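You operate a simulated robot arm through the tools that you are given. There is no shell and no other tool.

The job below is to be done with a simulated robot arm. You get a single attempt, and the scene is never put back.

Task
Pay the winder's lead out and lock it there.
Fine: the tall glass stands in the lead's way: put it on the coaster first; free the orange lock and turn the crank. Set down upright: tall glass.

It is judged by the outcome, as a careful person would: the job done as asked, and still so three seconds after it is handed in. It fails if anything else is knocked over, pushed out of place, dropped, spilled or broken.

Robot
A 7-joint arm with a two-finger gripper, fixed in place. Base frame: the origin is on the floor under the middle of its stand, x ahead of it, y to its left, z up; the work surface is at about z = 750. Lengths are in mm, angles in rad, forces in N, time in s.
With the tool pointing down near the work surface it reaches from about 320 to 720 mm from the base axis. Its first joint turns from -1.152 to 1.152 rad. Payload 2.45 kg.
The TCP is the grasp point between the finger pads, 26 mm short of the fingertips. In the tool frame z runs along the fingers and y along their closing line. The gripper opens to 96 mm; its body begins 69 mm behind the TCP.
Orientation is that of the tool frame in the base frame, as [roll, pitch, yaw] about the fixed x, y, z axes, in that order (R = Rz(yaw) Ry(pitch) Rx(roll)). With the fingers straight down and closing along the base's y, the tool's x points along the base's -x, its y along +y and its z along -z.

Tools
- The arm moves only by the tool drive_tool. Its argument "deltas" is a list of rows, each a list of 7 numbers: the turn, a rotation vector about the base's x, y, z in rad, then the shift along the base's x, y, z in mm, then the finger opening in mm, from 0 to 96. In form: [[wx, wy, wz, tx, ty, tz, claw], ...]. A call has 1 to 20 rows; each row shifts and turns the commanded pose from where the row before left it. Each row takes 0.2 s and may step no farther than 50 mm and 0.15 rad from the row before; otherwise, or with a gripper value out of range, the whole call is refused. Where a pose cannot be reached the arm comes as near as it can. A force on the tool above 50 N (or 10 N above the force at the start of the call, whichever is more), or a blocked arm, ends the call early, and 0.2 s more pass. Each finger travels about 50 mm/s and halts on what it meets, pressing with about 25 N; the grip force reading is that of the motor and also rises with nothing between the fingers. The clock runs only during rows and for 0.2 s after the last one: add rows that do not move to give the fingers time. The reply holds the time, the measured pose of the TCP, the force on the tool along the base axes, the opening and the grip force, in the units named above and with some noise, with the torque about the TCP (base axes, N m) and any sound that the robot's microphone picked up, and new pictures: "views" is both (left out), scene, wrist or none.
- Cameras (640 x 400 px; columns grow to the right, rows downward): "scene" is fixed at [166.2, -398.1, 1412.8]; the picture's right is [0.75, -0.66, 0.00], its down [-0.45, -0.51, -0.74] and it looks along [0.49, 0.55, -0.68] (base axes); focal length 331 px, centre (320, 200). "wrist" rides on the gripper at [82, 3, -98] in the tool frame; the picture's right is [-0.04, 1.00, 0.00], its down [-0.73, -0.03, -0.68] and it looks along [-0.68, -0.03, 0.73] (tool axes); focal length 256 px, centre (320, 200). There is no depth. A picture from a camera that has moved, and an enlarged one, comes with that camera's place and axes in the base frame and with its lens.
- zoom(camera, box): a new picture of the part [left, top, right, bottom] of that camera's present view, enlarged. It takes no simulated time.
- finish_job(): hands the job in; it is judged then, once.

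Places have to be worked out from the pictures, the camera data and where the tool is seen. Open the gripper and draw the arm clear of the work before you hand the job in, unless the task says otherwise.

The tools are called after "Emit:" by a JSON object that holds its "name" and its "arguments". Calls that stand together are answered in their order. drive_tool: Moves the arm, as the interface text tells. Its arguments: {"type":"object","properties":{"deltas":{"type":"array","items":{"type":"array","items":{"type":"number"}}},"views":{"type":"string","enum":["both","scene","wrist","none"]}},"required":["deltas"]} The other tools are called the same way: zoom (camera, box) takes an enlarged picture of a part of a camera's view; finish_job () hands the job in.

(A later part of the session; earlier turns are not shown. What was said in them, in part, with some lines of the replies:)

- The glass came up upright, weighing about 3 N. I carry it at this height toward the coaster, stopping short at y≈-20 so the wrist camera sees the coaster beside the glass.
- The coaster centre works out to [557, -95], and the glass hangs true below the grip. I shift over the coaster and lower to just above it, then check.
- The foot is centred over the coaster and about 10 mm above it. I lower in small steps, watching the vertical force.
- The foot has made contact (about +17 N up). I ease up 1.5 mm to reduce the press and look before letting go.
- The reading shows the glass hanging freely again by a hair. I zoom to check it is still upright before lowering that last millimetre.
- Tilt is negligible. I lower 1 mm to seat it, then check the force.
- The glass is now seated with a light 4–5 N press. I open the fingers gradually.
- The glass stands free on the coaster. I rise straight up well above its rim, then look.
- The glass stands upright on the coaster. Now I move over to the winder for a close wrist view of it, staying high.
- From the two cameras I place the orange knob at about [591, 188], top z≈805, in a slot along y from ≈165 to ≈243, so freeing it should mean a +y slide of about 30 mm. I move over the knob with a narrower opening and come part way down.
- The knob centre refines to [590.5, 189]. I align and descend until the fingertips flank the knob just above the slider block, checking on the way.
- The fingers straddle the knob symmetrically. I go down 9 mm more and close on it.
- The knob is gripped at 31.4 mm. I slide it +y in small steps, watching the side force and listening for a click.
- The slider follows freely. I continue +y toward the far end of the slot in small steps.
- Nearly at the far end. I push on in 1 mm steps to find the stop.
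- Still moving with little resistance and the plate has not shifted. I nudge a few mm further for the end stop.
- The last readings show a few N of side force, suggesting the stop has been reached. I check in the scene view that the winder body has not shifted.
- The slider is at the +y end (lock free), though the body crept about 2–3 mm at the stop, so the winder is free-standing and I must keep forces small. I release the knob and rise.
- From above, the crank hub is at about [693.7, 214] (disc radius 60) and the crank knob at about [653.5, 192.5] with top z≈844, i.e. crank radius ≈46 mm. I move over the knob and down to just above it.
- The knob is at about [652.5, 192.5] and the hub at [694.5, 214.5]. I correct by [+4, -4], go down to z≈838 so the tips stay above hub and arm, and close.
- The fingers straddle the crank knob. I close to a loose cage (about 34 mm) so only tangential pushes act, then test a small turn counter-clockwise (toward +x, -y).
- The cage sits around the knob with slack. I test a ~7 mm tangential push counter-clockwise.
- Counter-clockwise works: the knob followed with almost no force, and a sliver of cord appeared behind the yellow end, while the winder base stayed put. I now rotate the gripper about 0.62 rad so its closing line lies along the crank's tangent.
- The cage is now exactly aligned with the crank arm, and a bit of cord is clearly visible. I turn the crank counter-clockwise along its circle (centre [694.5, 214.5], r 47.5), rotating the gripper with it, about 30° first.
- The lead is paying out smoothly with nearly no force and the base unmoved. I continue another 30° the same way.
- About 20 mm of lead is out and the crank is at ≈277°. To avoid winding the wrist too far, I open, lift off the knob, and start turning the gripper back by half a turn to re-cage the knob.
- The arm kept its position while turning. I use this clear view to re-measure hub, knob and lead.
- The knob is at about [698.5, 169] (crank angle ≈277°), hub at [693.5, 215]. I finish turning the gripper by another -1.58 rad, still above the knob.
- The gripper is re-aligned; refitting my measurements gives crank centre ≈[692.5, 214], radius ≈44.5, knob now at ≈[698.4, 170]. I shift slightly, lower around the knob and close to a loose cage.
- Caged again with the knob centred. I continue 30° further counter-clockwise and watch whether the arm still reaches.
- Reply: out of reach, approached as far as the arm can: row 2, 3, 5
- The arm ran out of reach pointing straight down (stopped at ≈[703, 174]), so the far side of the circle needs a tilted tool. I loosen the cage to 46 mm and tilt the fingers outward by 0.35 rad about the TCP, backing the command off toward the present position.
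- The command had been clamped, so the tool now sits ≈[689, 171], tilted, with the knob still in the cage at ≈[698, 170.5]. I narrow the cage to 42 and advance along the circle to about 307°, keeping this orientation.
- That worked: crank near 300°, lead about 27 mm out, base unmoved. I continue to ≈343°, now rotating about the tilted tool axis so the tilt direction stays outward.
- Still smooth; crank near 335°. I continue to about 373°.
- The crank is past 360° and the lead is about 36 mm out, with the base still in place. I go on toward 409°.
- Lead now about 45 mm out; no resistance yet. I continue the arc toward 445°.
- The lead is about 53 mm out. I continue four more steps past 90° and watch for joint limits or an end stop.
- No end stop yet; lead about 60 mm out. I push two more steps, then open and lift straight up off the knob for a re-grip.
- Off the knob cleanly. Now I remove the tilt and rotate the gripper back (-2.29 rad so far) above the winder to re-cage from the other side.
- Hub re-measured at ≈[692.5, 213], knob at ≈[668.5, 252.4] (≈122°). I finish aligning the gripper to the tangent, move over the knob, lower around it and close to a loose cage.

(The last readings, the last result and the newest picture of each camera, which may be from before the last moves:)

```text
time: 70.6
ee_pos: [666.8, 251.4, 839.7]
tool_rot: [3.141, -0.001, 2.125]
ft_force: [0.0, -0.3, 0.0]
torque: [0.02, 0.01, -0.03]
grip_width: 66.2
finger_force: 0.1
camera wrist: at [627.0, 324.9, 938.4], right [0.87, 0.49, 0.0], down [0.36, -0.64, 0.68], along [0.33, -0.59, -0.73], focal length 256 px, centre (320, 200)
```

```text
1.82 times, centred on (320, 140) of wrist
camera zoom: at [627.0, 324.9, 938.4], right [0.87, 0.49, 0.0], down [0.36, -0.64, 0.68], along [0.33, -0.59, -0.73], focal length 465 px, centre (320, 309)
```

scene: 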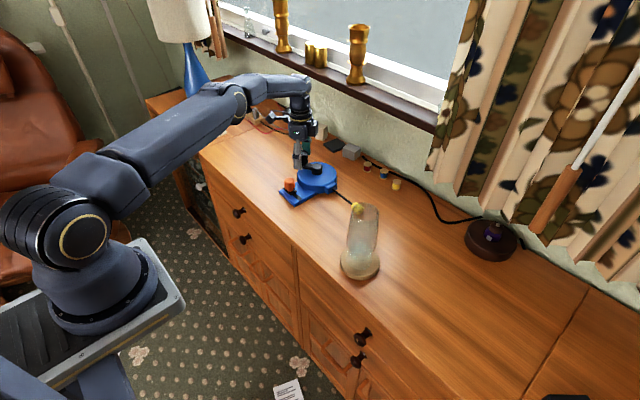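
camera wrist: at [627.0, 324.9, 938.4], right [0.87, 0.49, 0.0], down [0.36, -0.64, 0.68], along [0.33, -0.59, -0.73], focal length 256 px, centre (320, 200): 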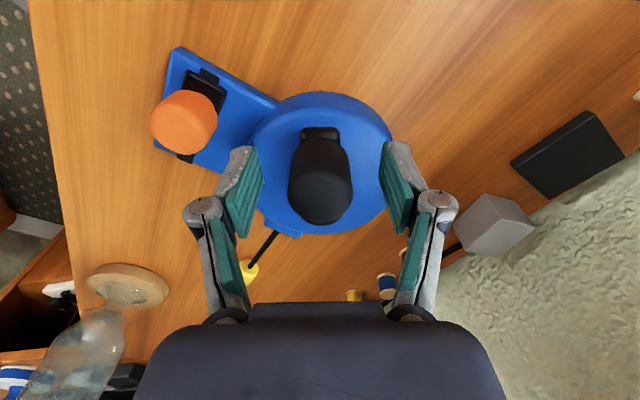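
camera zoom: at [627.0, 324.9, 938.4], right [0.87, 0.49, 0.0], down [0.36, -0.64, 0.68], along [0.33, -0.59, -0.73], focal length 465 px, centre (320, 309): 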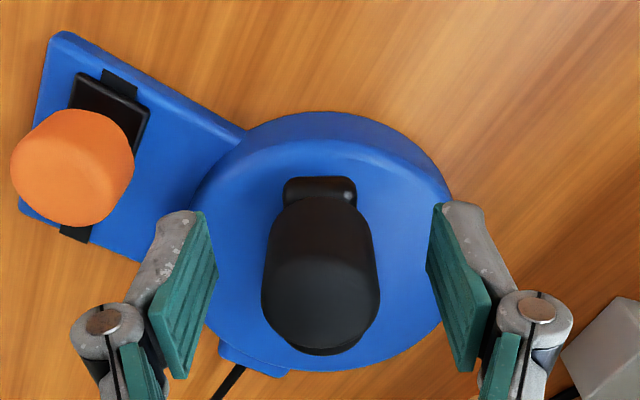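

Well centred. I close to a 35 mm cage and continue the turn from 122° to about 157°.

Emit:
{"name": "drive_tool", "arguments": {"deltas": [[0, 0, 0, 0, 0, 0, 55], [0, 0, 0, 0, 0, 0, 45], [0, 0, 0, 0, 0, 0, 36], [0, 0, 0, 0, 0, 0, 35], [0, 0, 0.1047, -3.87, -2.6, 0, 35], [0, 0, 0.1047, -3.56, -3.0, 0, 35], [0, 0, 0.1047, -3.24, -3.35, 0, 35], [0, 0, 0.1047, -2.87, -3.67, 0, 35], [0, 0, 0.1047, -2.46, -3.94, 0, 35], [0, 0, 0.1047, -2.04, -4.19, 0, 35], [0, 0, 0, 0, 0, 0, 35]], "views": "both"}}

Emit:
{"name": "zoom", "arguments": {"camera": "wrist", "box": [180, 30, 460, 250]}}

Emit:
{"name": "zoom", "arguments": {"camera": "scene", "box": [250, 120, 390, 230]}}

```text
time: 73.0
ee_pos: [651.5, 231.3, 840.3]
tool_rot: [3.14, 0.001, 2.755]
ft_force: [0.8, 1.1, 0.1]
torque: [0.02, -0.02, 0.01]
grip_width: 36.3
finger_force: 0.9
camera wrist: at [576.9, 266.3, 937.8], right [0.41, 0.91, 0.0], down [0.67, -0.3, 0.68], along [0.62, -0.28, -0.73], focal length 256 px, centre (320, 200)
```

scene: 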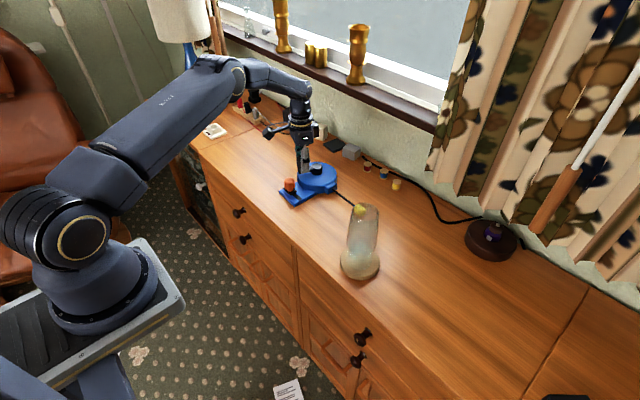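
wrist: 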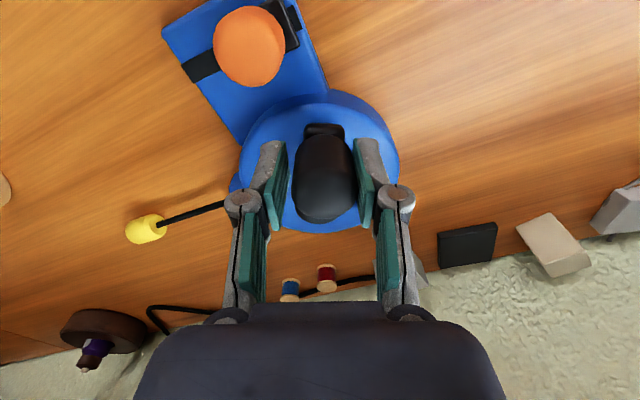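

```text
1.82 times, centred on (320, 140) of wrist
camera zoom: at [576.9, 266.3, 937.8], right [0.41, 0.91, 0.0], down [0.67, -0.3, 0.68], along [0.62, -0.28, -0.73], focal length 465 px, centre (320, 309)
```

zoom: 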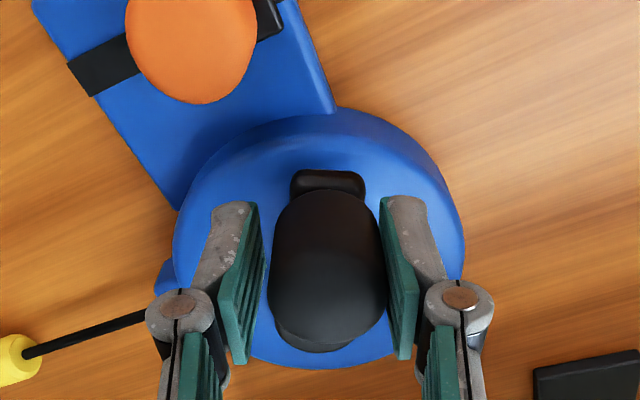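

```text
3.64 times, centred on (320, 175) of scene
camera zoom: at [166.2, -398.1, 1412.8], right [0.75, -0.66, 0.0], down [-0.45, -0.51, -0.74], along [0.49, 0.55, -0.68], focal length 1202 px, centre (320, 291)
```

zoom: 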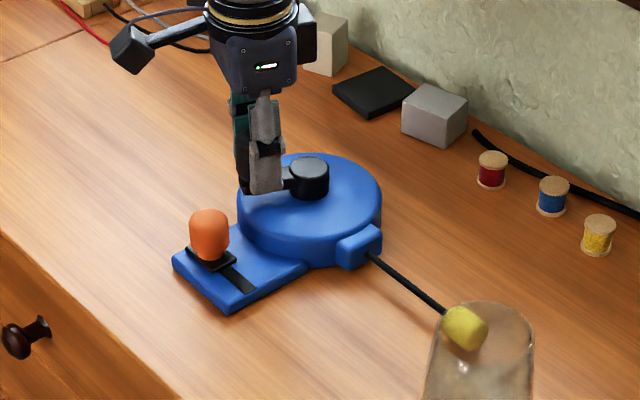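

Good; lead about 70+ mm out. I continue from 157° toward 193°, watching for the end stop.

Emit:
{"name": "drive_tool", "arguments": {"deltas": [[0, 0, 0.1047, -1.59, -4.38, 0, 35], [0, 0, 0.1047, -1.13, -4.53, 0, 35], [0, 0, 0.1047, -0.65, -4.61, 0, 35], [0, 0, 0.1047, -0.16, -4.66, 0, 35], [0, 0, 0.1047, 0.32, -4.65, 0, 35], [0, 0, 0.1047, 0.82, -4.59, 0, 35], [0, 0, 0, 0, 0, 0, 35]], "views": "both"}}

Emit:
{"name": "zoom", "arguments": {"camera": "wrist", "box": [180, 30, 460, 250]}}

Emit:
{"name": "zoom", "arguments": {"camera": "scene", "box": [250, 120, 390, 230]}}

```text
time: 74.6
ee_pos: [646.7, 205.8, 839.5]
tool_rot: [3.139, -0.002, -2.898]
ft_force: [-3.4, 7.3, 1.9]
torque: [0.18, 0.07, 0.04]
grip_width: 40.6
finger_force: 3.8
camera wrist: at [567.0, 189.0, 938.4], right [-0.2, 0.98, 0.0], down [0.72, 0.15, 0.68], along [0.66, 0.14, -0.73], focal length 256 px, centre (320, 200)
```

scene: 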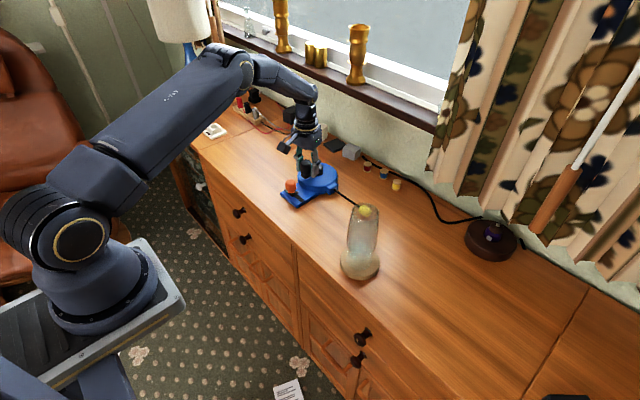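
wrist: 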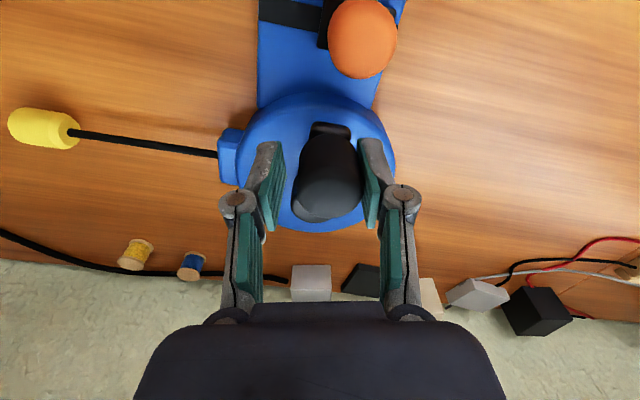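

```text
1.82 times, centred on (320, 140) of wrist
camera zoom: at [567.0, 189.0, 938.4], right [-0.2, 0.98, 0.0], down [0.72, 0.15, 0.68], along [0.66, 0.14, -0.73], focal length 465 px, centre (320, 309)
```

zoom: 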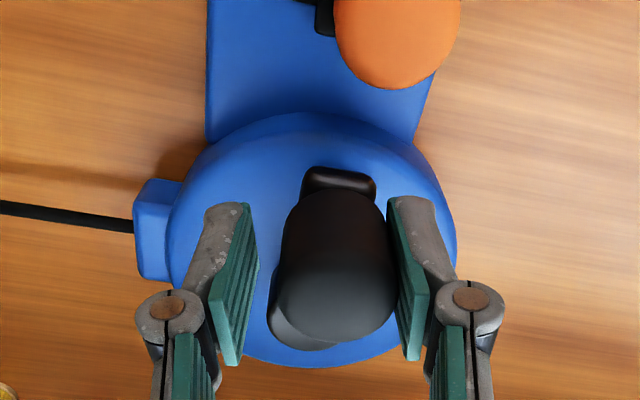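

```text
3.64 times, centred on (320, 175) of scene
camera zoom: at [166.1, -398.0, 1412.9], right [0.75, -0.66, 0.0], down [-0.45, -0.51, -0.74], along [0.49, 0.55, -0.68], focal length 1202 px, centre (320, 291)
```

zoom: 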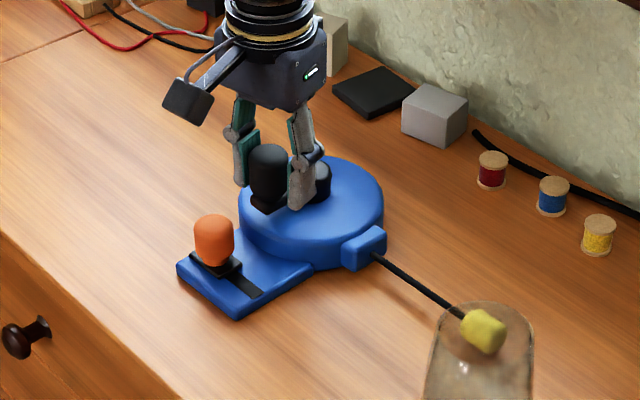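

There is now 7 N of resistance and the pad is being pushed back: the crank has hit its end stop with the lead fully out, and the base crept a few mm. I release at once by opening the fingers, then lift.

Emit:
{"name": "drive_tool", "arguments": {"deltas": [[0, 0, 0, 0, 0, 0, 50], [0, 0, 0, 0, 0, 0, 60], [0, 0, 0, 0, 0, 0, 64], [0, 0, 0, 0, 0, 0, 64]], "views": "both"}}

Emit:
{"name": "zoom", "arguments": {"camera": "scene", "box": [250, 120, 390, 230]}}

Emit:
{"name": "zoom", "arguments": {"camera": "wrist", "box": [180, 0, 460, 250]}}

```text
time: 75.6
ee_pos: [646.7, 205.6, 840.5]
tool_rot: [3.14, 0.001, -2.901]
ft_force: [0.5, -0.4, -0.4]
torque: [-0.01, -0.02, 0.0]
grip_width: 64.2
finger_force: 0.1
camera wrist: at [567.4, 188.6, 938.4], right [-0.2, 0.98, 0.0], down [0.72, 0.15, 0.68], along [0.67, 0.14, -0.73], focal length 256 px, centre (320, 200)
```

scene: 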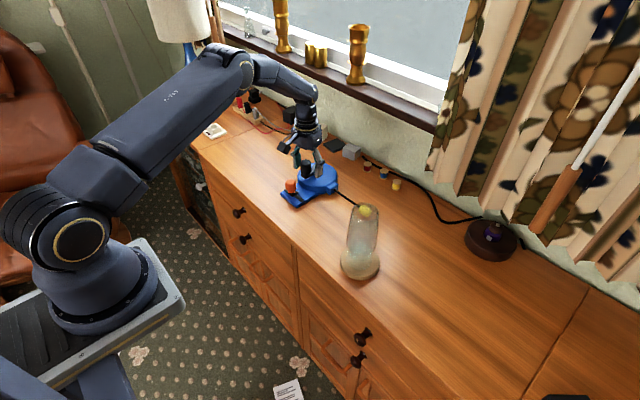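
wrist: 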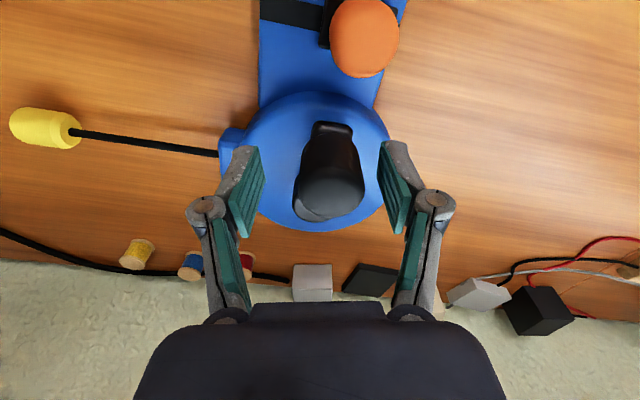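

```text
3.64 times, centred on (320, 175) of scene
camera zoom: at [166.2, -398.1, 1412.8], right [0.75, -0.66, 0.0], down [-0.45, -0.51, -0.74], along [0.49, 0.55, -0.68], focal length 1202 px, centre (320, 291)
```

zoom: 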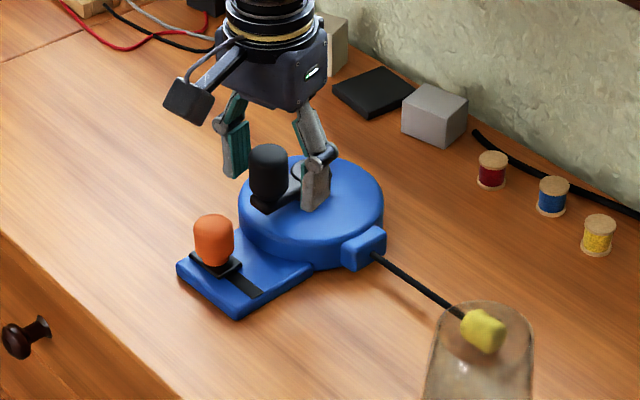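

```text
1.60 times, centred on (320, 125) of wrist
camera zoom: at [567.4, 188.6, 938.4], right [-0.2, 0.98, 0.0], down [0.72, 0.15, 0.68], along [0.67, 0.14, -0.73], focal length 410 px, centre (320, 320)
```

zoom: 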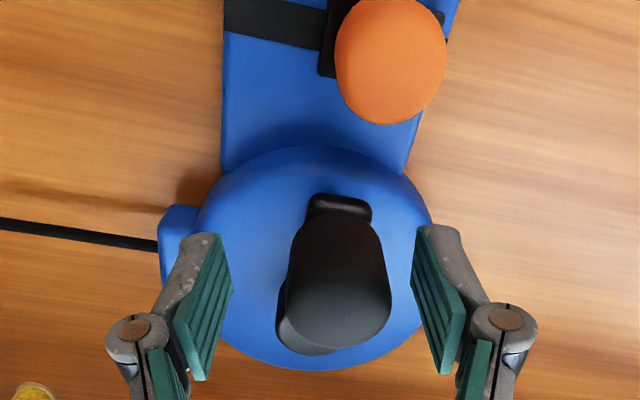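

The pressure is off and the crank stayed put, with roughly 85–90 mm of lead out. I lift, square the gripper, and move over toward the lock to re-measure it.

Emit:
{"name": "drive_tool", "arguments": {"deltas": [[0, 0, 0, 0, 0, 15, 64], [0, 0, 0, 0, 0, 25, 64], [0, 0, 0, 0, 0, 25, 64], [0, 0, -0.12, -15, 0, 0, 64], [0, 0, -0.12, -20, 3, 0, 64], [0, 0, 0, -15, 3, 0, 64], [0, 0, 0, 0, 0, 0, 64]], "views": "both"}}

Emit:
{"name": "zoom", "arguments": {"camera": "wrist", "box": [200, 20, 440, 240]}}

Emit:
{"name": "zoom", "arguments": {"camera": "scene", "box": [250, 140, 350, 220]}}

```text
time: 77.2
ee_pos: [596.5, 209.5, 906.1]
tool_rot: [-3.142, 0.0, -3.14]
ft_force: [0.3, 0.0, 0.2]
torque: [-0.02, -0.01, 0.0]
grip_width: 64.1
finger_force: 0.1
camera wrist: at [515.5, 214.3, 1003.4], right [0.04, 1.0, 0.0], down [0.73, -0.03, 0.68], along [0.68, -0.03, -0.73], focal length 256 px, centre (320, 200)
```

scene: 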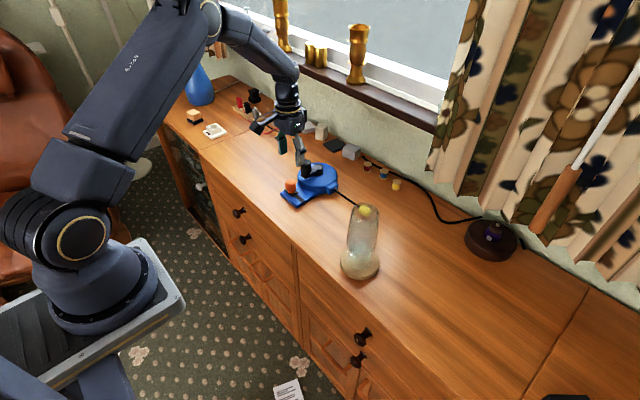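
wrist: 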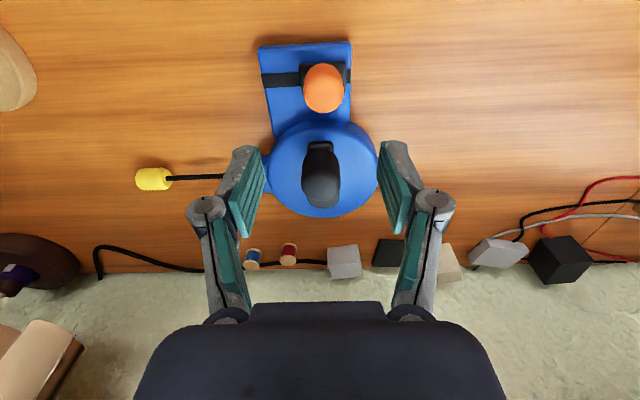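

```text
1.82 times, centred on (320, 130) of wrist
camera zoom: at [515.5, 214.3, 1003.4], right [0.04, 1.0, 0.0], down [0.73, -0.03, 0.68], along [0.68, -0.03, -0.73], focal length 465 px, centre (320, 327)
```

zoom: 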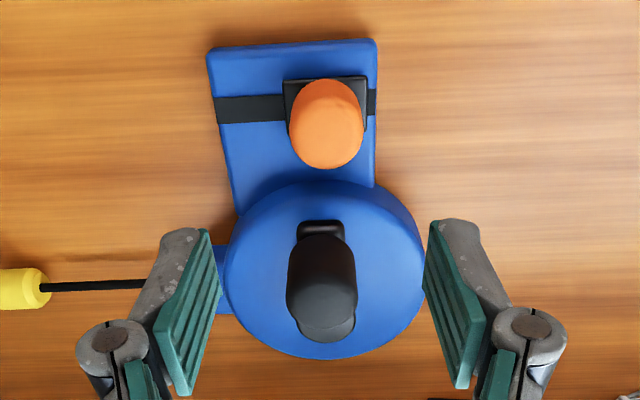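

```text
5.00 times, centred on (300, 180) of scene
camera zoom: at [166.2, -398.1, 1412.8], right [0.75, -0.66, 0.0], down [-0.45, -0.51, -0.74], along [0.49, 0.55, -0.68], focal length 1653 px, centre (420, 300)
```

zoom: 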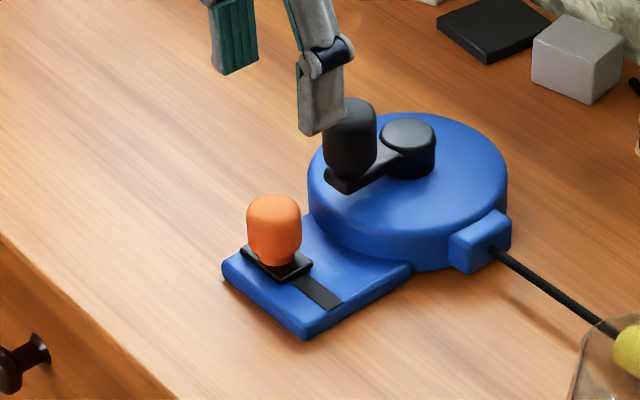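

The winder sits only about 4–5 mm from where it began. The lock knob is now at ≈[589, 214], slot centre y≈199, so the locked end should be knob y≈184. I align over it and descend in two stages.

Emit:
{"name": "drive_tool", "arguments": {"deltas": [[0, 0, 0, -8.5, 2.5, 0, 64], [0, 0, 0, 0, 0, -25, 64], [0, 0, 0, 0, 0, -25, 64], [0, 0, 0, 0, 0, -25, 64], [0, 0, 0, 0, 0, -13, 64], [0, 0, 0, 0, 0, 0, 64]], "views": "both"}}

Emit:
{"name": "zoom", "arguments": {"camera": "wrist", "box": [200, 60, 440, 260]}}

```text
time: 78.6
ee_pos: [588.5, 211.2, 815.4]
tool_rot: [-3.141, 0.003, -3.141]
ft_force: [0.0, 0.2, 0.9]
torque: [0.01, 0.0, 0.0]
grip_width: 63.9
finger_force: 0.0
camera wrist: at [507.2, 215.5, 914.1], right [0.04, 1.0, 0.0], down [0.73, -0.03, 0.68], along [0.68, -0.03, -0.73], focal length 256 px, centre (320, 200)
```

scene: 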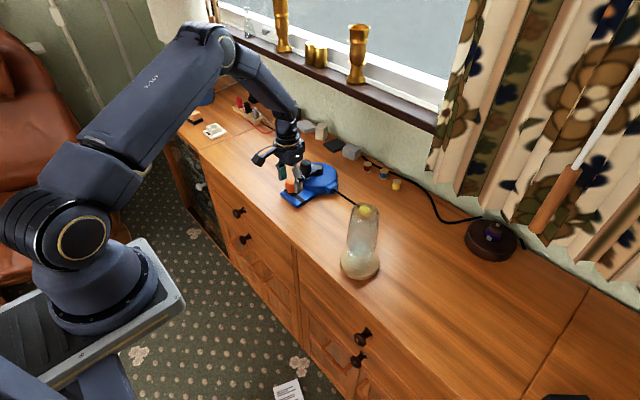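
wrist: 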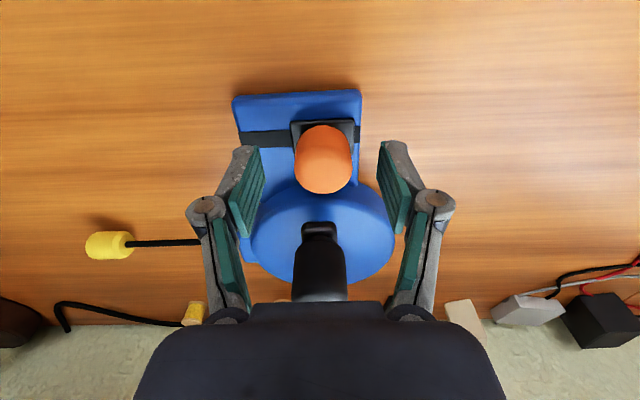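

```text
2.00 times, centred on (320, 160) of wrist
camera zoom: at [507.2, 215.5, 914.1], right [0.04, 1.0, 0.0], down [0.73, -0.03, 0.68], along [0.68, -0.03, -0.73], focal length 512 px, centre (320, 280)
```

zoom: 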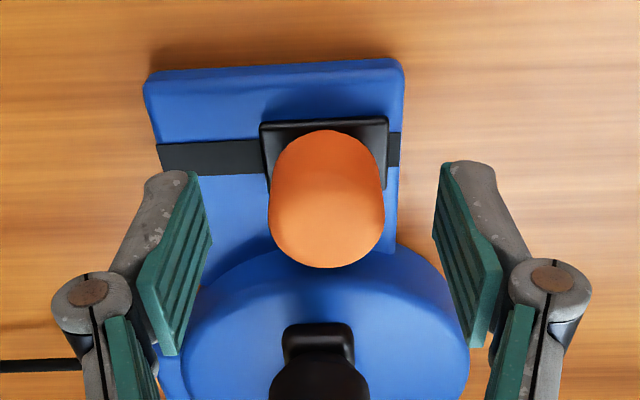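

The fingers straddle the lock knob. I centre by 1.5 mm, lower 8 mm and close on it.

Emit:
{"name": "drive_tool", "arguments": {"deltas": [[0, 0, 0, 0, 1.5, -4, 64], [0, 0, 0, 0, 0, -4, 64], [0, 0, 0, 0, 0, 0, 54], [0, 0, 0, 0, 0, 0, 44], [0, 0, 0, 0, 0, 0, 36], [0, 0, 0, 0, 0, 0, 30], [0, 0, 0, 0, 0, 0, 24], [0, 0, 0, 0, 0, 0, 24]], "views": "wrist"}}

Emit:
{"name": "zoom", "arguments": {"camera": "wrist", "box": [200, 60, 440, 260]}}

Emit:
{"name": "zoom", "arguments": {"camera": "scene", "box": [250, 140, 350, 220]}}

```text
time: 80.4
ee_pos: [588.1, 213.1, 807.9]
tool_rot: [-3.141, 0.0, -3.141]
ft_force: [0.5, -0.3, -0.4]
torque: [0.03, -0.01, -0.01]
grip_width: 31.6
finger_force: 25.5
camera wrist: at [506.7, 217.0, 906.7], right [0.04, 1.0, 0.0], down [0.73, -0.03, 0.68], along [0.68, -0.03, -0.73], focal length 256 px, centre (320, 200)
```

wrist: 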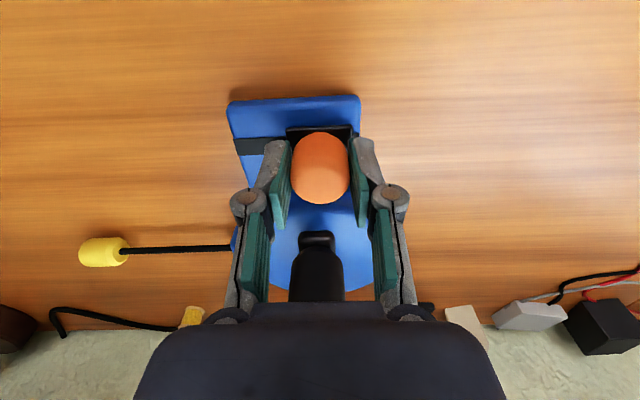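

```text
2.00 times, centred on (320, 160) of wrist
camera zoom: at [506.7, 217.0, 906.7], right [0.04, 1.0, 0.0], down [0.73, -0.03, 0.68], along [0.68, -0.03, -0.73], focal length 512 px, centre (320, 280)
```

zoom: 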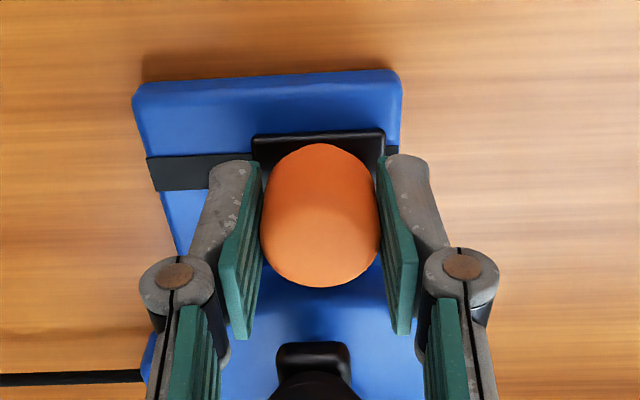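

```text
5.00 times, centred on (300, 180) of scene
camera zoom: at [166.2, -398.1, 1412.8], right [0.75, -0.66, 0.0], down [-0.45, -0.51, -0.74], along [0.49, 0.55, -0.68], focal length 1653 px, centre (420, 300)
```

zoom: 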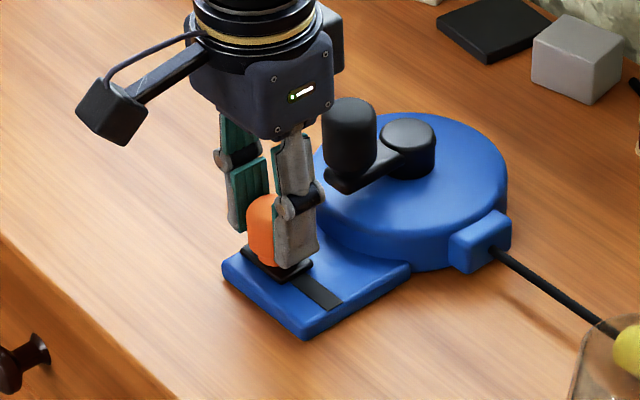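

Gripped. I slide the lock back in -y by 24 mm in 3 mm steps, then read the force.

Emit:
{"name": "drive_tool", "arguments": {"deltas": [[0, 0, 0, 0, -3, 0, 24], [0, 0, 0, 0.1, -3, 0, 24], [0, 0, 0, 0, -3, 0, 24], [0, 0, 0, 0.1, -3, 0, 24], [0, 0, 0, 0, -3, 0, 24], [0, 0, 0, 0.1, -3, 0, 24], [0, 0, 0, 0, -3, 0, 24], [0, 0, 0, 0.1, -3, 0, 24], [0, 0, 0, 0, 0, 0, 24]], "views": "wrist"}}

Emit:
{"name": "zoom", "arguments": {"camera": "wrist", "box": [200, 60, 440, 260]}}

Emit:
{"name": "zoom", "arguments": {"camera": "scene", "box": [250, 140, 350, 220]}}

```text
time: 82.4
ee_pos: [588.2, 189.0, 808.7]
tool_rot: [3.141, 0.0, -3.139]
ft_force: [-3.8, 0.6, -0.5]
torque: [0.1, 0.03, 0.2]
grip_width: 31.5
finger_force: 25.0
camera wrist: at [507.5, 193.3, 907.1], right [0.04, 1.0, 0.0], down [0.73, -0.03, 0.68], along [0.68, -0.03, -0.73], focal length 256 px, centre (320, 200)
```

wrist: 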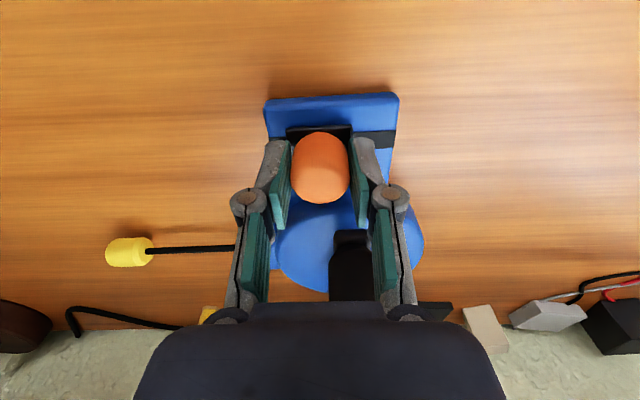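

```text
2.00 times, centred on (320, 160) of wrist
camera zoom: at [507.5, 193.3, 907.1], right [0.04, 1.0, 0.0], down [0.73, -0.03, 0.68], along [0.68, -0.03, -0.73], focal length 512 px, centre (320, 280)
```

zoom: 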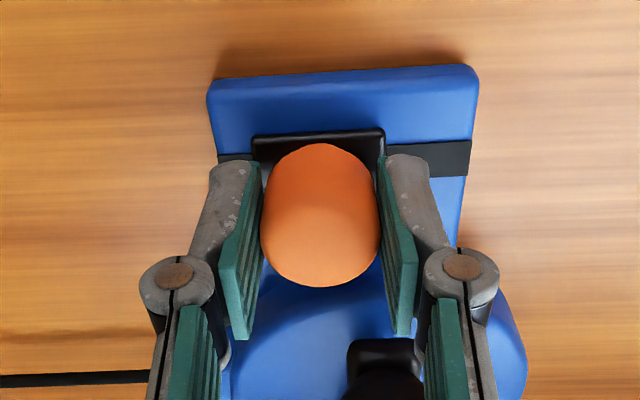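

```text
5.00 times, centred on (300, 180) of scene
camera zoom: at [166.2, -398.1, 1412.8], right [0.75, -0.66, 0.0], down [-0.45, -0.51, -0.74], along [0.49, 0.55, -0.68], focal length 1653 px, centre (420, 300)
```

zoom: 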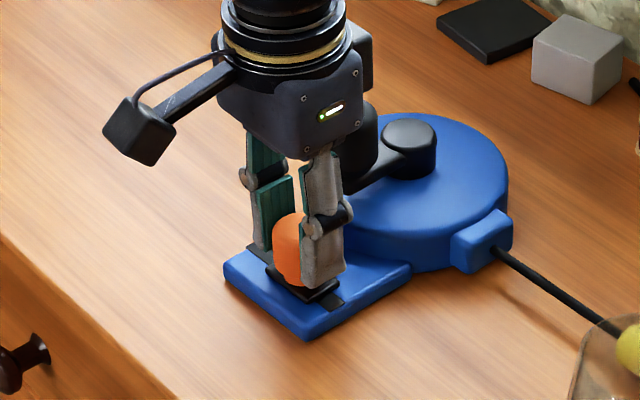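

The lock slides freely and the base is still. About 5–6 mm remain; I continue in 1.5 mm steps, checking force.

Emit:
{"name": "drive_tool", "arguments": {"deltas": [[0, 0, 0, 0, -1.5, 0, 24], [0, 0, 0, 0, -1.5, 0, 24], [0, 0, 0, 0, 0, 0, 24]], "views": "none"}}

Emit:
{"name": "drive_tool", "arguments": {"deltas": [[0, 0, 0, 0, -1.5, 0, 24], [0, 0, 0, 0, 0, 0, 24]], "views": "wrist"}}

Emit:
{"name": "zoom", "arguments": {"camera": "wrist", "box": [200, 60, 440, 260]}}

Emit:
{"name": "zoom", "arguments": {"camera": "scene", "box": [250, 140, 350, 220]}}

```text
time: 83.2
ee_pos: [589.5, 186.4, 809.8]
tool_rot: [-3.139, 0.001, -3.138]
ft_force: [-1.8, 0.8, -0.4]
torque: [0.04, 0.34, 0.13]
grip_width: 31.8
finger_force: 25.0
```

```text
time: 83.8
ee_pos: [589.3, 183.7, 809.6]
tool_rot: [3.141, 0.0, -3.14]
ft_force: [1.7, 1.7, -0.5]
torque: [-0.02, 0.42, 0.05]
grip_width: 31.4
finger_force: 24.9
camera wrist: at [507.6, 189.2, 907.0], right [0.04, 1.0, 0.0], down [0.73, -0.03, 0.68], along [0.68, -0.03, -0.73], focal length 256 px, centre (320, 200)
```

wrist: 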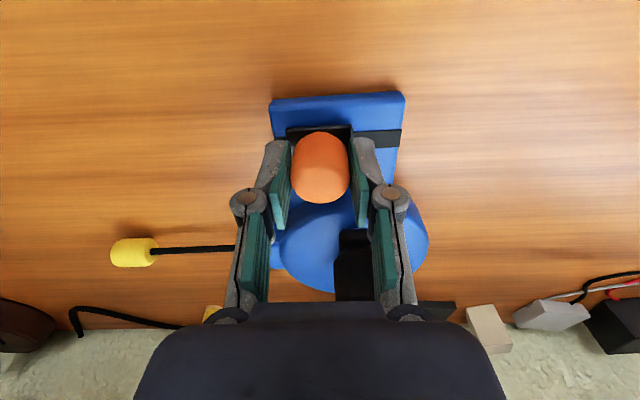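

```text
2.00 times, centred on (320, 160) of wrist
camera zoom: at [507.6, 189.2, 907.0], right [0.04, 1.0, 0.0], down [0.73, -0.03, 0.68], along [0.68, -0.03, -0.73], focal length 512 px, centre (320, 280)
```

zoom: 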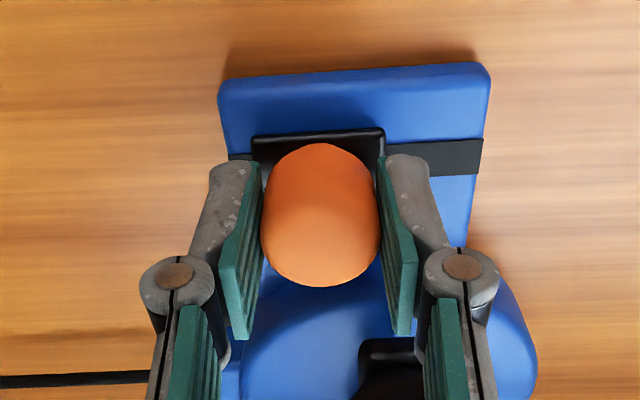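

```text
5.00 times, centred on (300, 180) of scene
camera zoom: at [166.5, -398.0, 1412.8], right [0.75, -0.66, 0.0], down [-0.45, -0.51, -0.74], along [0.49, 0.55, -0.68], focal length 1653 px, centre (420, 300)
```

zoom: 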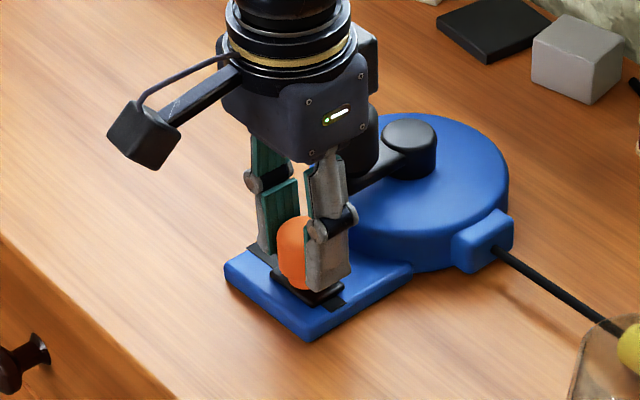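

Compared with the original locked picture, about 4 mm remain. I go on in small steps.

Emit:
{"name": "drive_tool", "arguments": {"deltas": [[0, 0, 0, 0, -1.5, 0, 24], [0, 0, 0, 0, -1, 0, 24], [0, 0, 0, 0, 0, 0, 24]], "views": "none"}}

Emit:
{"name": "drive_tool", "arguments": {"deltas": [[0, 0, 0, 0, -1, 0, 24], [0, 0, 0, 0, 0, 0, 24]], "views": "wrist"}}

Emit:
{"name": "zoom", "arguments": {"camera": "wrist", "box": [200, 60, 440, 260]}}

Emit:
{"name": "zoom", "arguments": {"camera": "scene", "box": [250, 140, 350, 220]}}

```text
time: 84.6
ee_pos: [589.3, 181.2, 808.5]
tool_rot: [3.141, 0.003, -3.139]
ft_force: [3.1, 1.0, 0.0]
torque: [0.09, 0.02, 0.01]
grip_width: 31.2
finger_force: 25.2
```

```text
time: 85.2
ee_pos: [589.4, 181.2, 807.9]
tool_rot: [3.141, 0.0, -3.141]
ft_force: [-2.9, 0.2, 0.1]
torque: [0.0, -0.61, 0.05]
grip_width: 31.5
finger_force: 25.1
camera wrist: at [507.4, 185.1, 907.2], right [0.04, 1.0, 0.0], down [0.73, -0.03, 0.68], along [0.68, -0.03, -0.73], focal length 256 px, centre (320, 200)
```

wrist: 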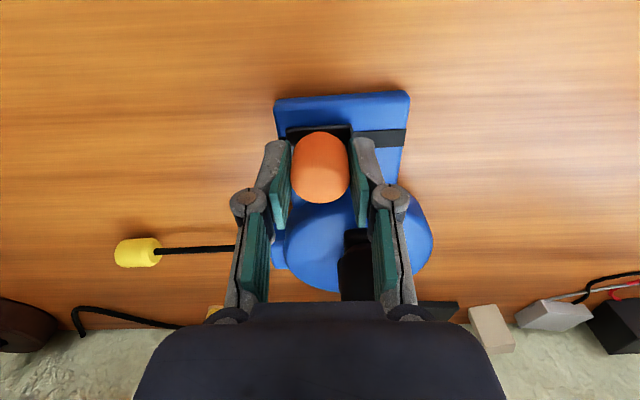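

```text
2.00 times, centred on (320, 160) of wrist
camera zoom: at [507.4, 185.1, 907.2], right [0.04, 1.0, 0.0], down [0.73, -0.03, 0.68], along [0.68, -0.03, -0.73], focal length 512 px, centre (320, 280)
```

zoom: 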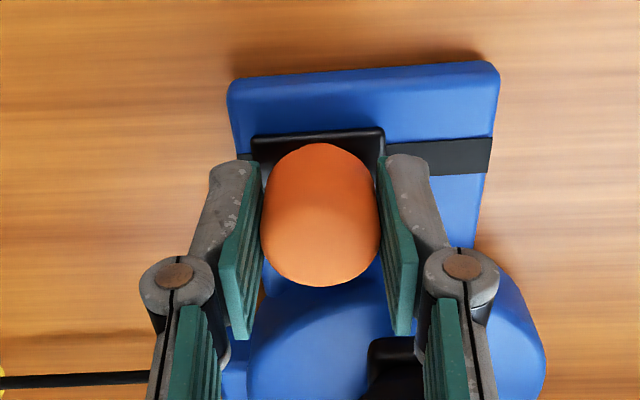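

```text
5.00 times, centred on (300, 180) of scene
camera zoom: at [166.2, -398.1, 1412.8], right [0.75, -0.66, 0.0], down [-0.45, -0.51, -0.74], along [0.49, 0.55, -0.68], focal length 1653 px, centre (420, 300)
```

zoom: 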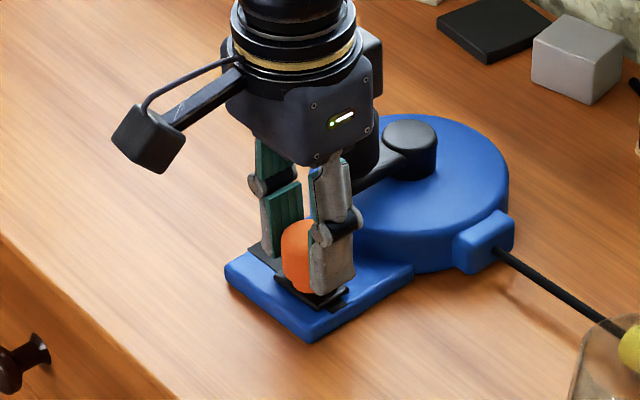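

About 1–1.5 mm remain. I nudge further by 1 mm at a time until resistance appears.

Emit:
{"name": "drive_tool", "arguments": {"deltas": [[0, 0, 0, 0, -1, 0, 24], [0, 0, 0, 0, 0, 0, 24], [0, 0, 0, 0, 0, 0, 24]], "views": "none"}}

Emit:
{"name": "drive_tool", "arguments": {"deltas": [[0, 0, 0, 0, -1, 0, 24], [0, 0, 0, 0, 0, 0, 24], [0, 0, 0, 0, 0, 0, 24]], "views": "wrist"}}

Emit:
{"name": "zoom", "arguments": {"camera": "wrist", "box": [200, 60, 440, 260]}}

Emit:
{"name": "zoom", "arguments": {"camera": "scene", "box": [250, 140, 350, 220]}}

```text
time: 86.0
ee_pos: [588.6, 180.1, 809.1]
tool_rot: [-3.141, 0.0, -3.141]
ft_force: [-2.4, 1.7, -0.5]
torque: [0.03, 0.09, 0.06]
grip_width: 31.4
finger_force: 25.2
```

```text
time: 86.8
ee_pos: [589.6, 179.8, 807.9]
tool_rot: [3.14, -0.001, -3.141]
ft_force: [-3.2, 0.3, 1.2]
torque: [0.07, 0.16, -0.04]
grip_width: 31.5
finger_force: 25.1
camera wrist: at [507.6, 183.5, 907.0], right [0.04, 1.0, 0.0], down [0.73, -0.03, 0.68], along [0.68, -0.03, -0.73], focal length 256 px, centre (320, 200)
```

wrist: 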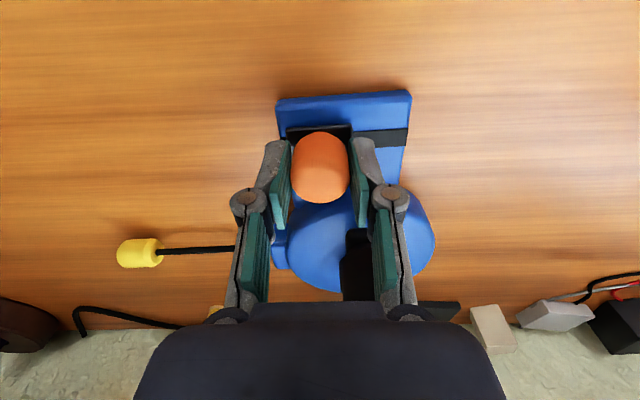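

```text
2.00 times, centred on (320, 160) of wrist
camera zoom: at [507.6, 183.5, 907.0], right [0.04, 1.0, 0.0], down [0.73, -0.03, 0.68], along [0.68, -0.03, -0.73], focal length 512 px, centre (320, 280)
```

zoom: 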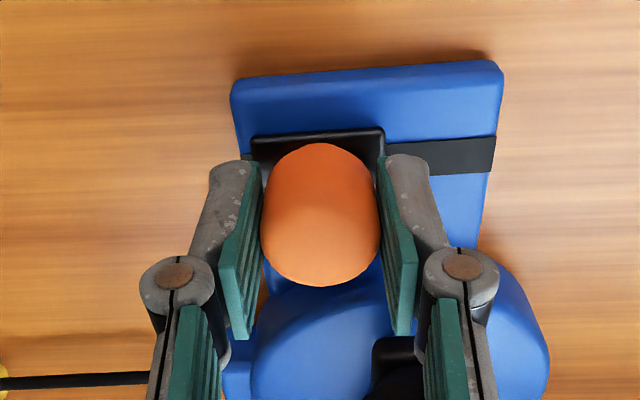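

```text
5.00 times, centred on (300, 180) of scene
camera zoom: at [166.1, -398.1, 1412.8], right [0.75, -0.66, 0.0], down [-0.45, -0.51, -0.74], along [0.49, 0.55, -0.68], focal length 1653 px, centre (420, 300)
```

zoom: 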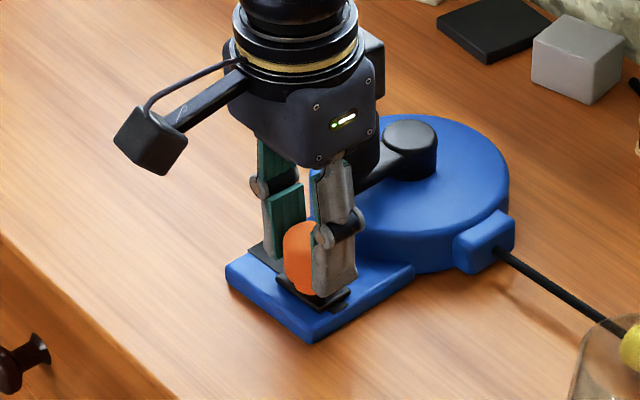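

The slider looks level with its original locked position. One more small push tells whether it is really at the stop.

Emit:
{"name": "drive_tool", "arguments": {"deltas": [[0, 0, 0, 0, -1, 0, 24], [0, 0, 0, 0, -0.5, 0, 24], [0, 0, 0, 0, 0, 0, 24], [0, 0, 0, 0, 0, 0, 24]], "views": "wrist"}}

Emit:
{"name": "zoom", "arguments": {"camera": "wrist", "box": [200, 60, 440, 260]}}

Emit:
{"name": "zoom", "arguments": {"camera": "scene", "box": [250, 140, 350, 220]}}

```text
time: 87.8
ee_pos: [588.5, 178.0, 808.1]
tool_rot: [-3.141, 0.001, -3.139]
ft_force: [1.5, 1.6, -0.5]
torque: [0.08, -0.17, 0.18]
grip_width: 31.4
finger_force: 25.1
camera wrist: at [507.7, 181.6, 907.0], right [0.04, 1.0, 0.0], down [0.73, -0.03, 0.68], along [0.68, -0.03, -0.73], focal length 256 px, centre (320, 200)
```

wrist: 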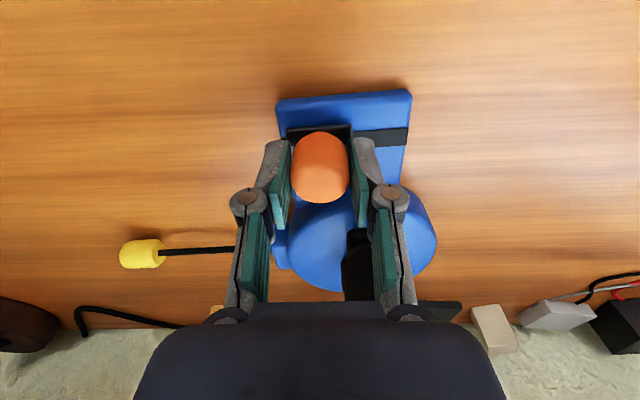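

```text
2.00 times, centred on (320, 160) of wrist
camera zoom: at [507.7, 181.6, 907.0], right [0.04, 1.0, 0.0], down [0.73, -0.03, 0.68], along [0.68, -0.03, -0.73], focal length 512 px, centre (320, 280)
```

zoom: 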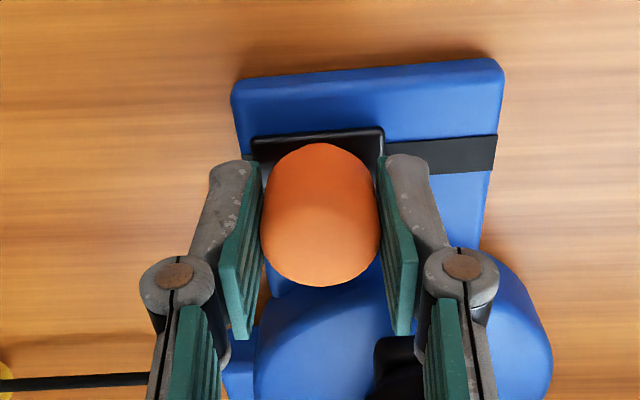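

```text
5.00 times, centred on (300, 180) of scene
camera zoom: at [166.3, -398.0, 1412.8], right [0.75, -0.66, 0.0], down [-0.45, -0.51, -0.74], along [0.49, 0.55, -0.68], focal length 1653 px, centre (420, 300)
```

zoom: 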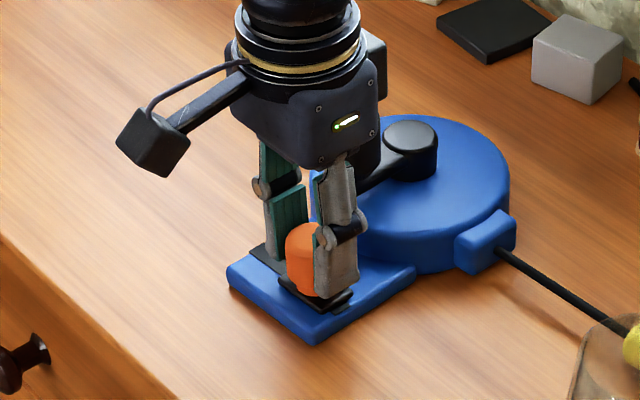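

The plate now moves along with the slider, so the lock is fully at its locked end. I release the knob, rise straight up, and back away.

Emit:
{"name": "drive_tool", "arguments": {"deltas": [[0, 0, 0, 0, 0, 0, 32], [0, 0, 0, 0, 0, 0, 40], [0, 0, 0, 0, 0, 0, 50], [0, 0, 0, 0, 0, 0, 60], [0, 0, 0, 0, 0, 8, 62], [0, 0, 0, 0, 0, 25, 62], [0, 0, 0, 0, 0, 35, 62], [0, 0, 0, 0, 0, 35, 62], [0, 0, 0, -10, 0, 35, 62], [0, 0, 0, -20, 0, 30, 62], [0, 0, 0, 0, 0, 0, 62]], "views": "both"}}

Emit:
{"name": "zoom", "arguments": {"camera": "wrist", "box": [180, 60, 420, 240]}}

Emit:
{"name": "zoom", "arguments": {"camera": "scene", "box": [260, 140, 420, 290]}}

Emit:
{"name": "zoom", "arguments": {"camera": "scene", "box": [250, 140, 350, 220]}}

```text
time: 90.2
ee_pos: [560.6, 176.7, 977.0]
tool_rot: [3.14, 0.001, -3.141]
ft_force: [0.3, 0.3, 1.1]
torque: [-0.01, -0.01, 0.06]
grip_width: 62.0
finger_force: 0.1
camera wrist: at [478.9, 180.7, 1076.2], right [0.04, 1.0, 0.0], down [0.73, -0.03, 0.68], along [0.68, -0.03, -0.73], focal length 256 px, centre (320, 200)
```

scene: 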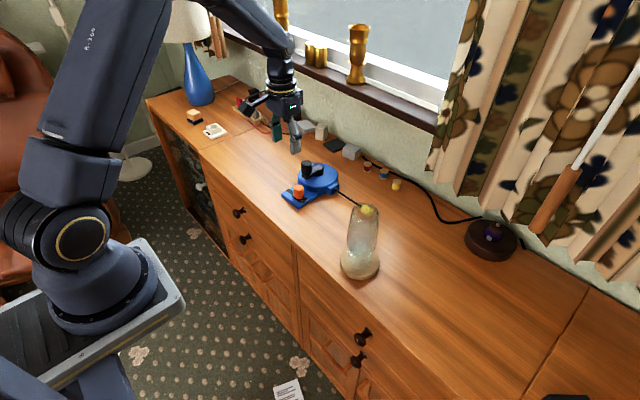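
wrist: 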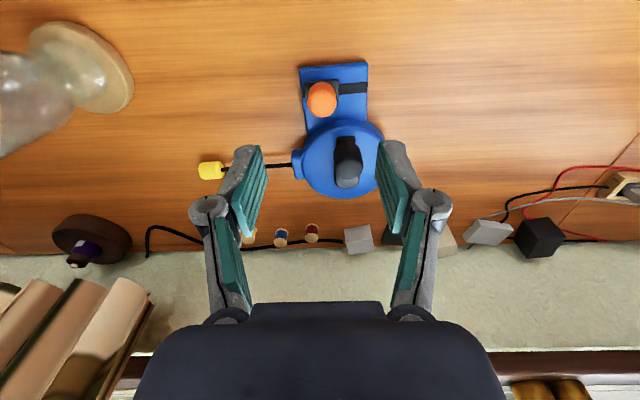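

```text
2.22 times, centred on (300, 150) of wrist
camera zoom: at [478.9, 180.7, 1076.2], right [0.04, 1.0, 0.0], down [0.73, -0.03, 0.68], along [0.68, -0.03, -0.73], focal length 569 px, centre (364, 311)
```

zoom: 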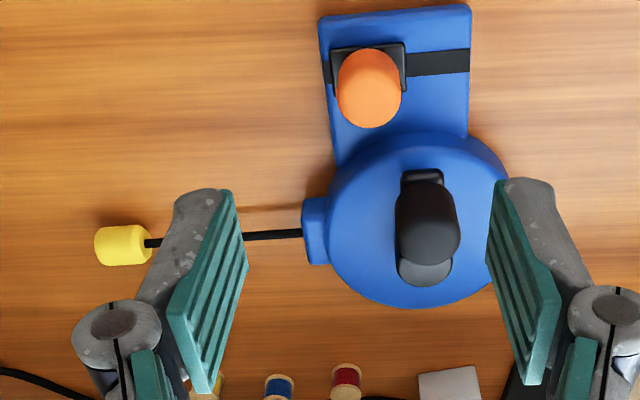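

```text
2.67 times, centred on (340, 215) of scene
camera zoom: at [166.2, -398.1, 1412.8], right [0.75, -0.66, 0.0], down [-0.45, -0.51, -0.74], along [0.49, 0.55, -0.68], focal length 882 px, centre (267, 160)
```

zoom: 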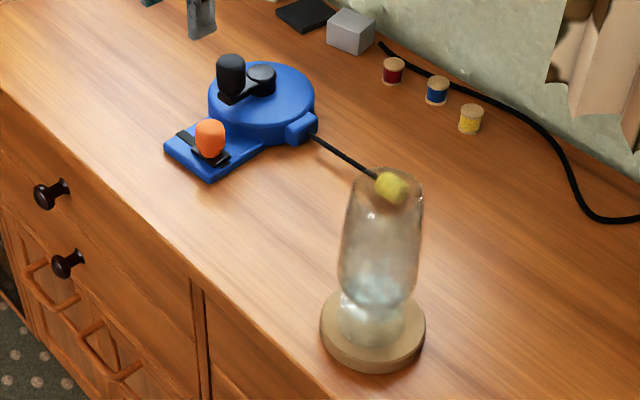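

```text
5.00 times, centred on (300, 180) of scene
camera zoom: at [166.2, -398.1, 1412.8], right [0.75, -0.66, 0.0], down [-0.45, -0.51, -0.74], along [0.49, 0.55, -0.68], focal length 1653 px, centre (420, 300)
```

zoom: 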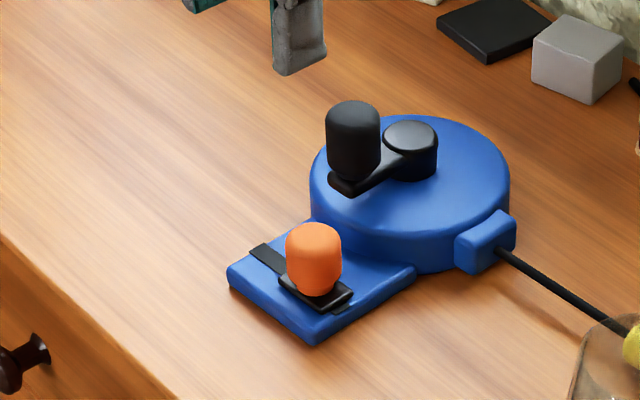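

The lock is back at its locked end, the lead stays about 105 mm out, and the glass stands upright on the coaster. I draw the arm up and back to its starting area with the gripper open.

Emit:
{"name": "drive_tool", "arguments": {"deltas": [[0, 0, 0, 0, 0, 30, 75], [0, 0, 0, -15, -15, 30, 88], [0, 0, 0, -25, -25, 28, 96], [0, 0, 0, -25, -25, 0, 96], [0, 0, 0, -14, -25, 0, 96], [0, 0, 0, 0, 0, 0, 96], [0, 0, 0, 0, 0, 0, 96]], "views": "both"}}

Emit:
{"name": "zoom", "arguments": {"camera": "scene", "box": [260, 140, 420, 290]}}

Emit:
{"name": "zoom", "arguments": {"camera": "wrist", "box": [140, 60, 460, 260]}}

```text
time: 91.8
ee_pos: [478.9, 86.6, 1064.4]
tool_rot: [-3.142, 0.001, -3.14]
ft_force: [0.4, -0.6, -0.3]
torque: [-0.02, 0.0, -0.01]
grip_width: 96.0
finger_force: 0.0
camera wrist: at [397.4, 91.7, 1163.9], right [0.04, 1.0, 0.0], down [0.73, -0.03, 0.68], along [0.68, -0.03, -0.73], focal length 256 px, centre (320, 200)
```

scene: 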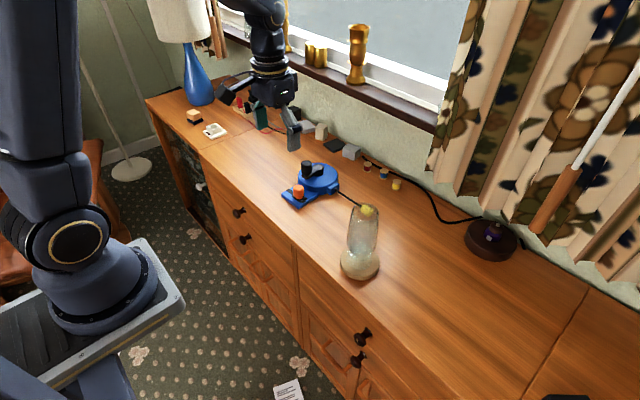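
wrist: 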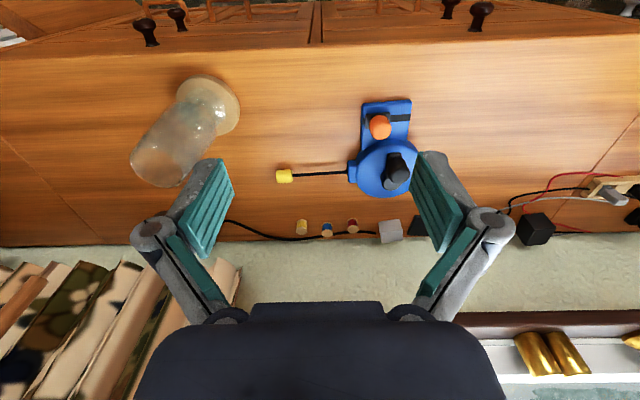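

```text
2.67 times, centred on (340, 215) of scene
camera zoom: at [166.2, -398.1, 1412.8], right [0.75, -0.66, 0.0], down [-0.45, -0.51, -0.74], along [0.49, 0.55, -0.68], focal length 882 px, centre (267, 160)
```

zoom: 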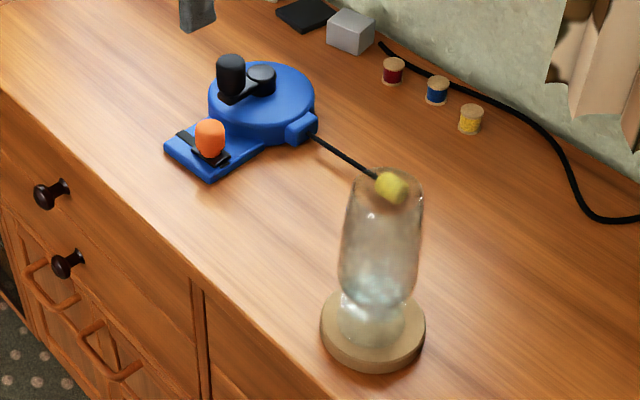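

```text
2.00 times, centred on (300, 160) of wrist
camera zoom: at [397.4, 91.7, 1163.9], right [0.04, 1.0, 0.0], down [0.73, -0.03, 0.68], along [0.68, -0.03, -0.73], focal length 512 px, centre (360, 280)
```

zoom: 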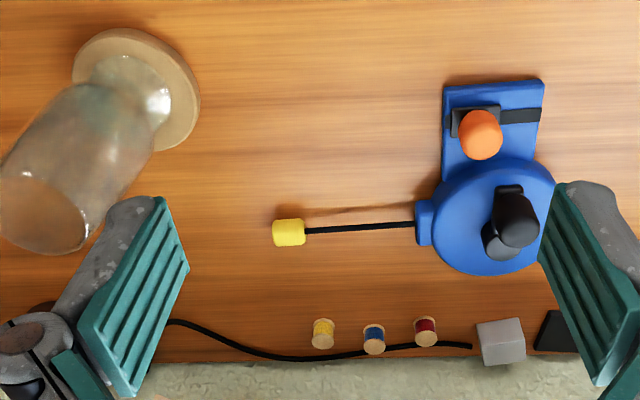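

Everything checks out: the glass is upright on the coaster, the lead is fully paid out, the lock is at its locked end, other items are untouched, and the arm is clear with an open gripper. I hand the job in.

Emit:
{"name": "finish_job", "arguments": {}}

```text
The job is handed in.
```

The winder's lead is paid out by about 105 mm and locked there. The tall glass stands upright on the coaster.

- **Glass:** it was moved first and set down near the middle of the coaster.
- **Crank:** after sliding the orange lock free, I turned the crank counter-clockwise until it met its end stop, a bit under one full turn.
- **Lock:** it is slid back to its original locked end. I pushed until the base began to move with it, so it is fully home.
- **Winder position:** the winder stands loose on the sideboard. Pushing against the lock and crank stops shifted it by about 8 mm at the lock end, with a slight twist of a few degrees. I left it there rather than risk disturbing the lock.

Nothing else looks moved or knocked over in the last pictures. The gripper is open and the arm is back near its starting position, clear of the work.
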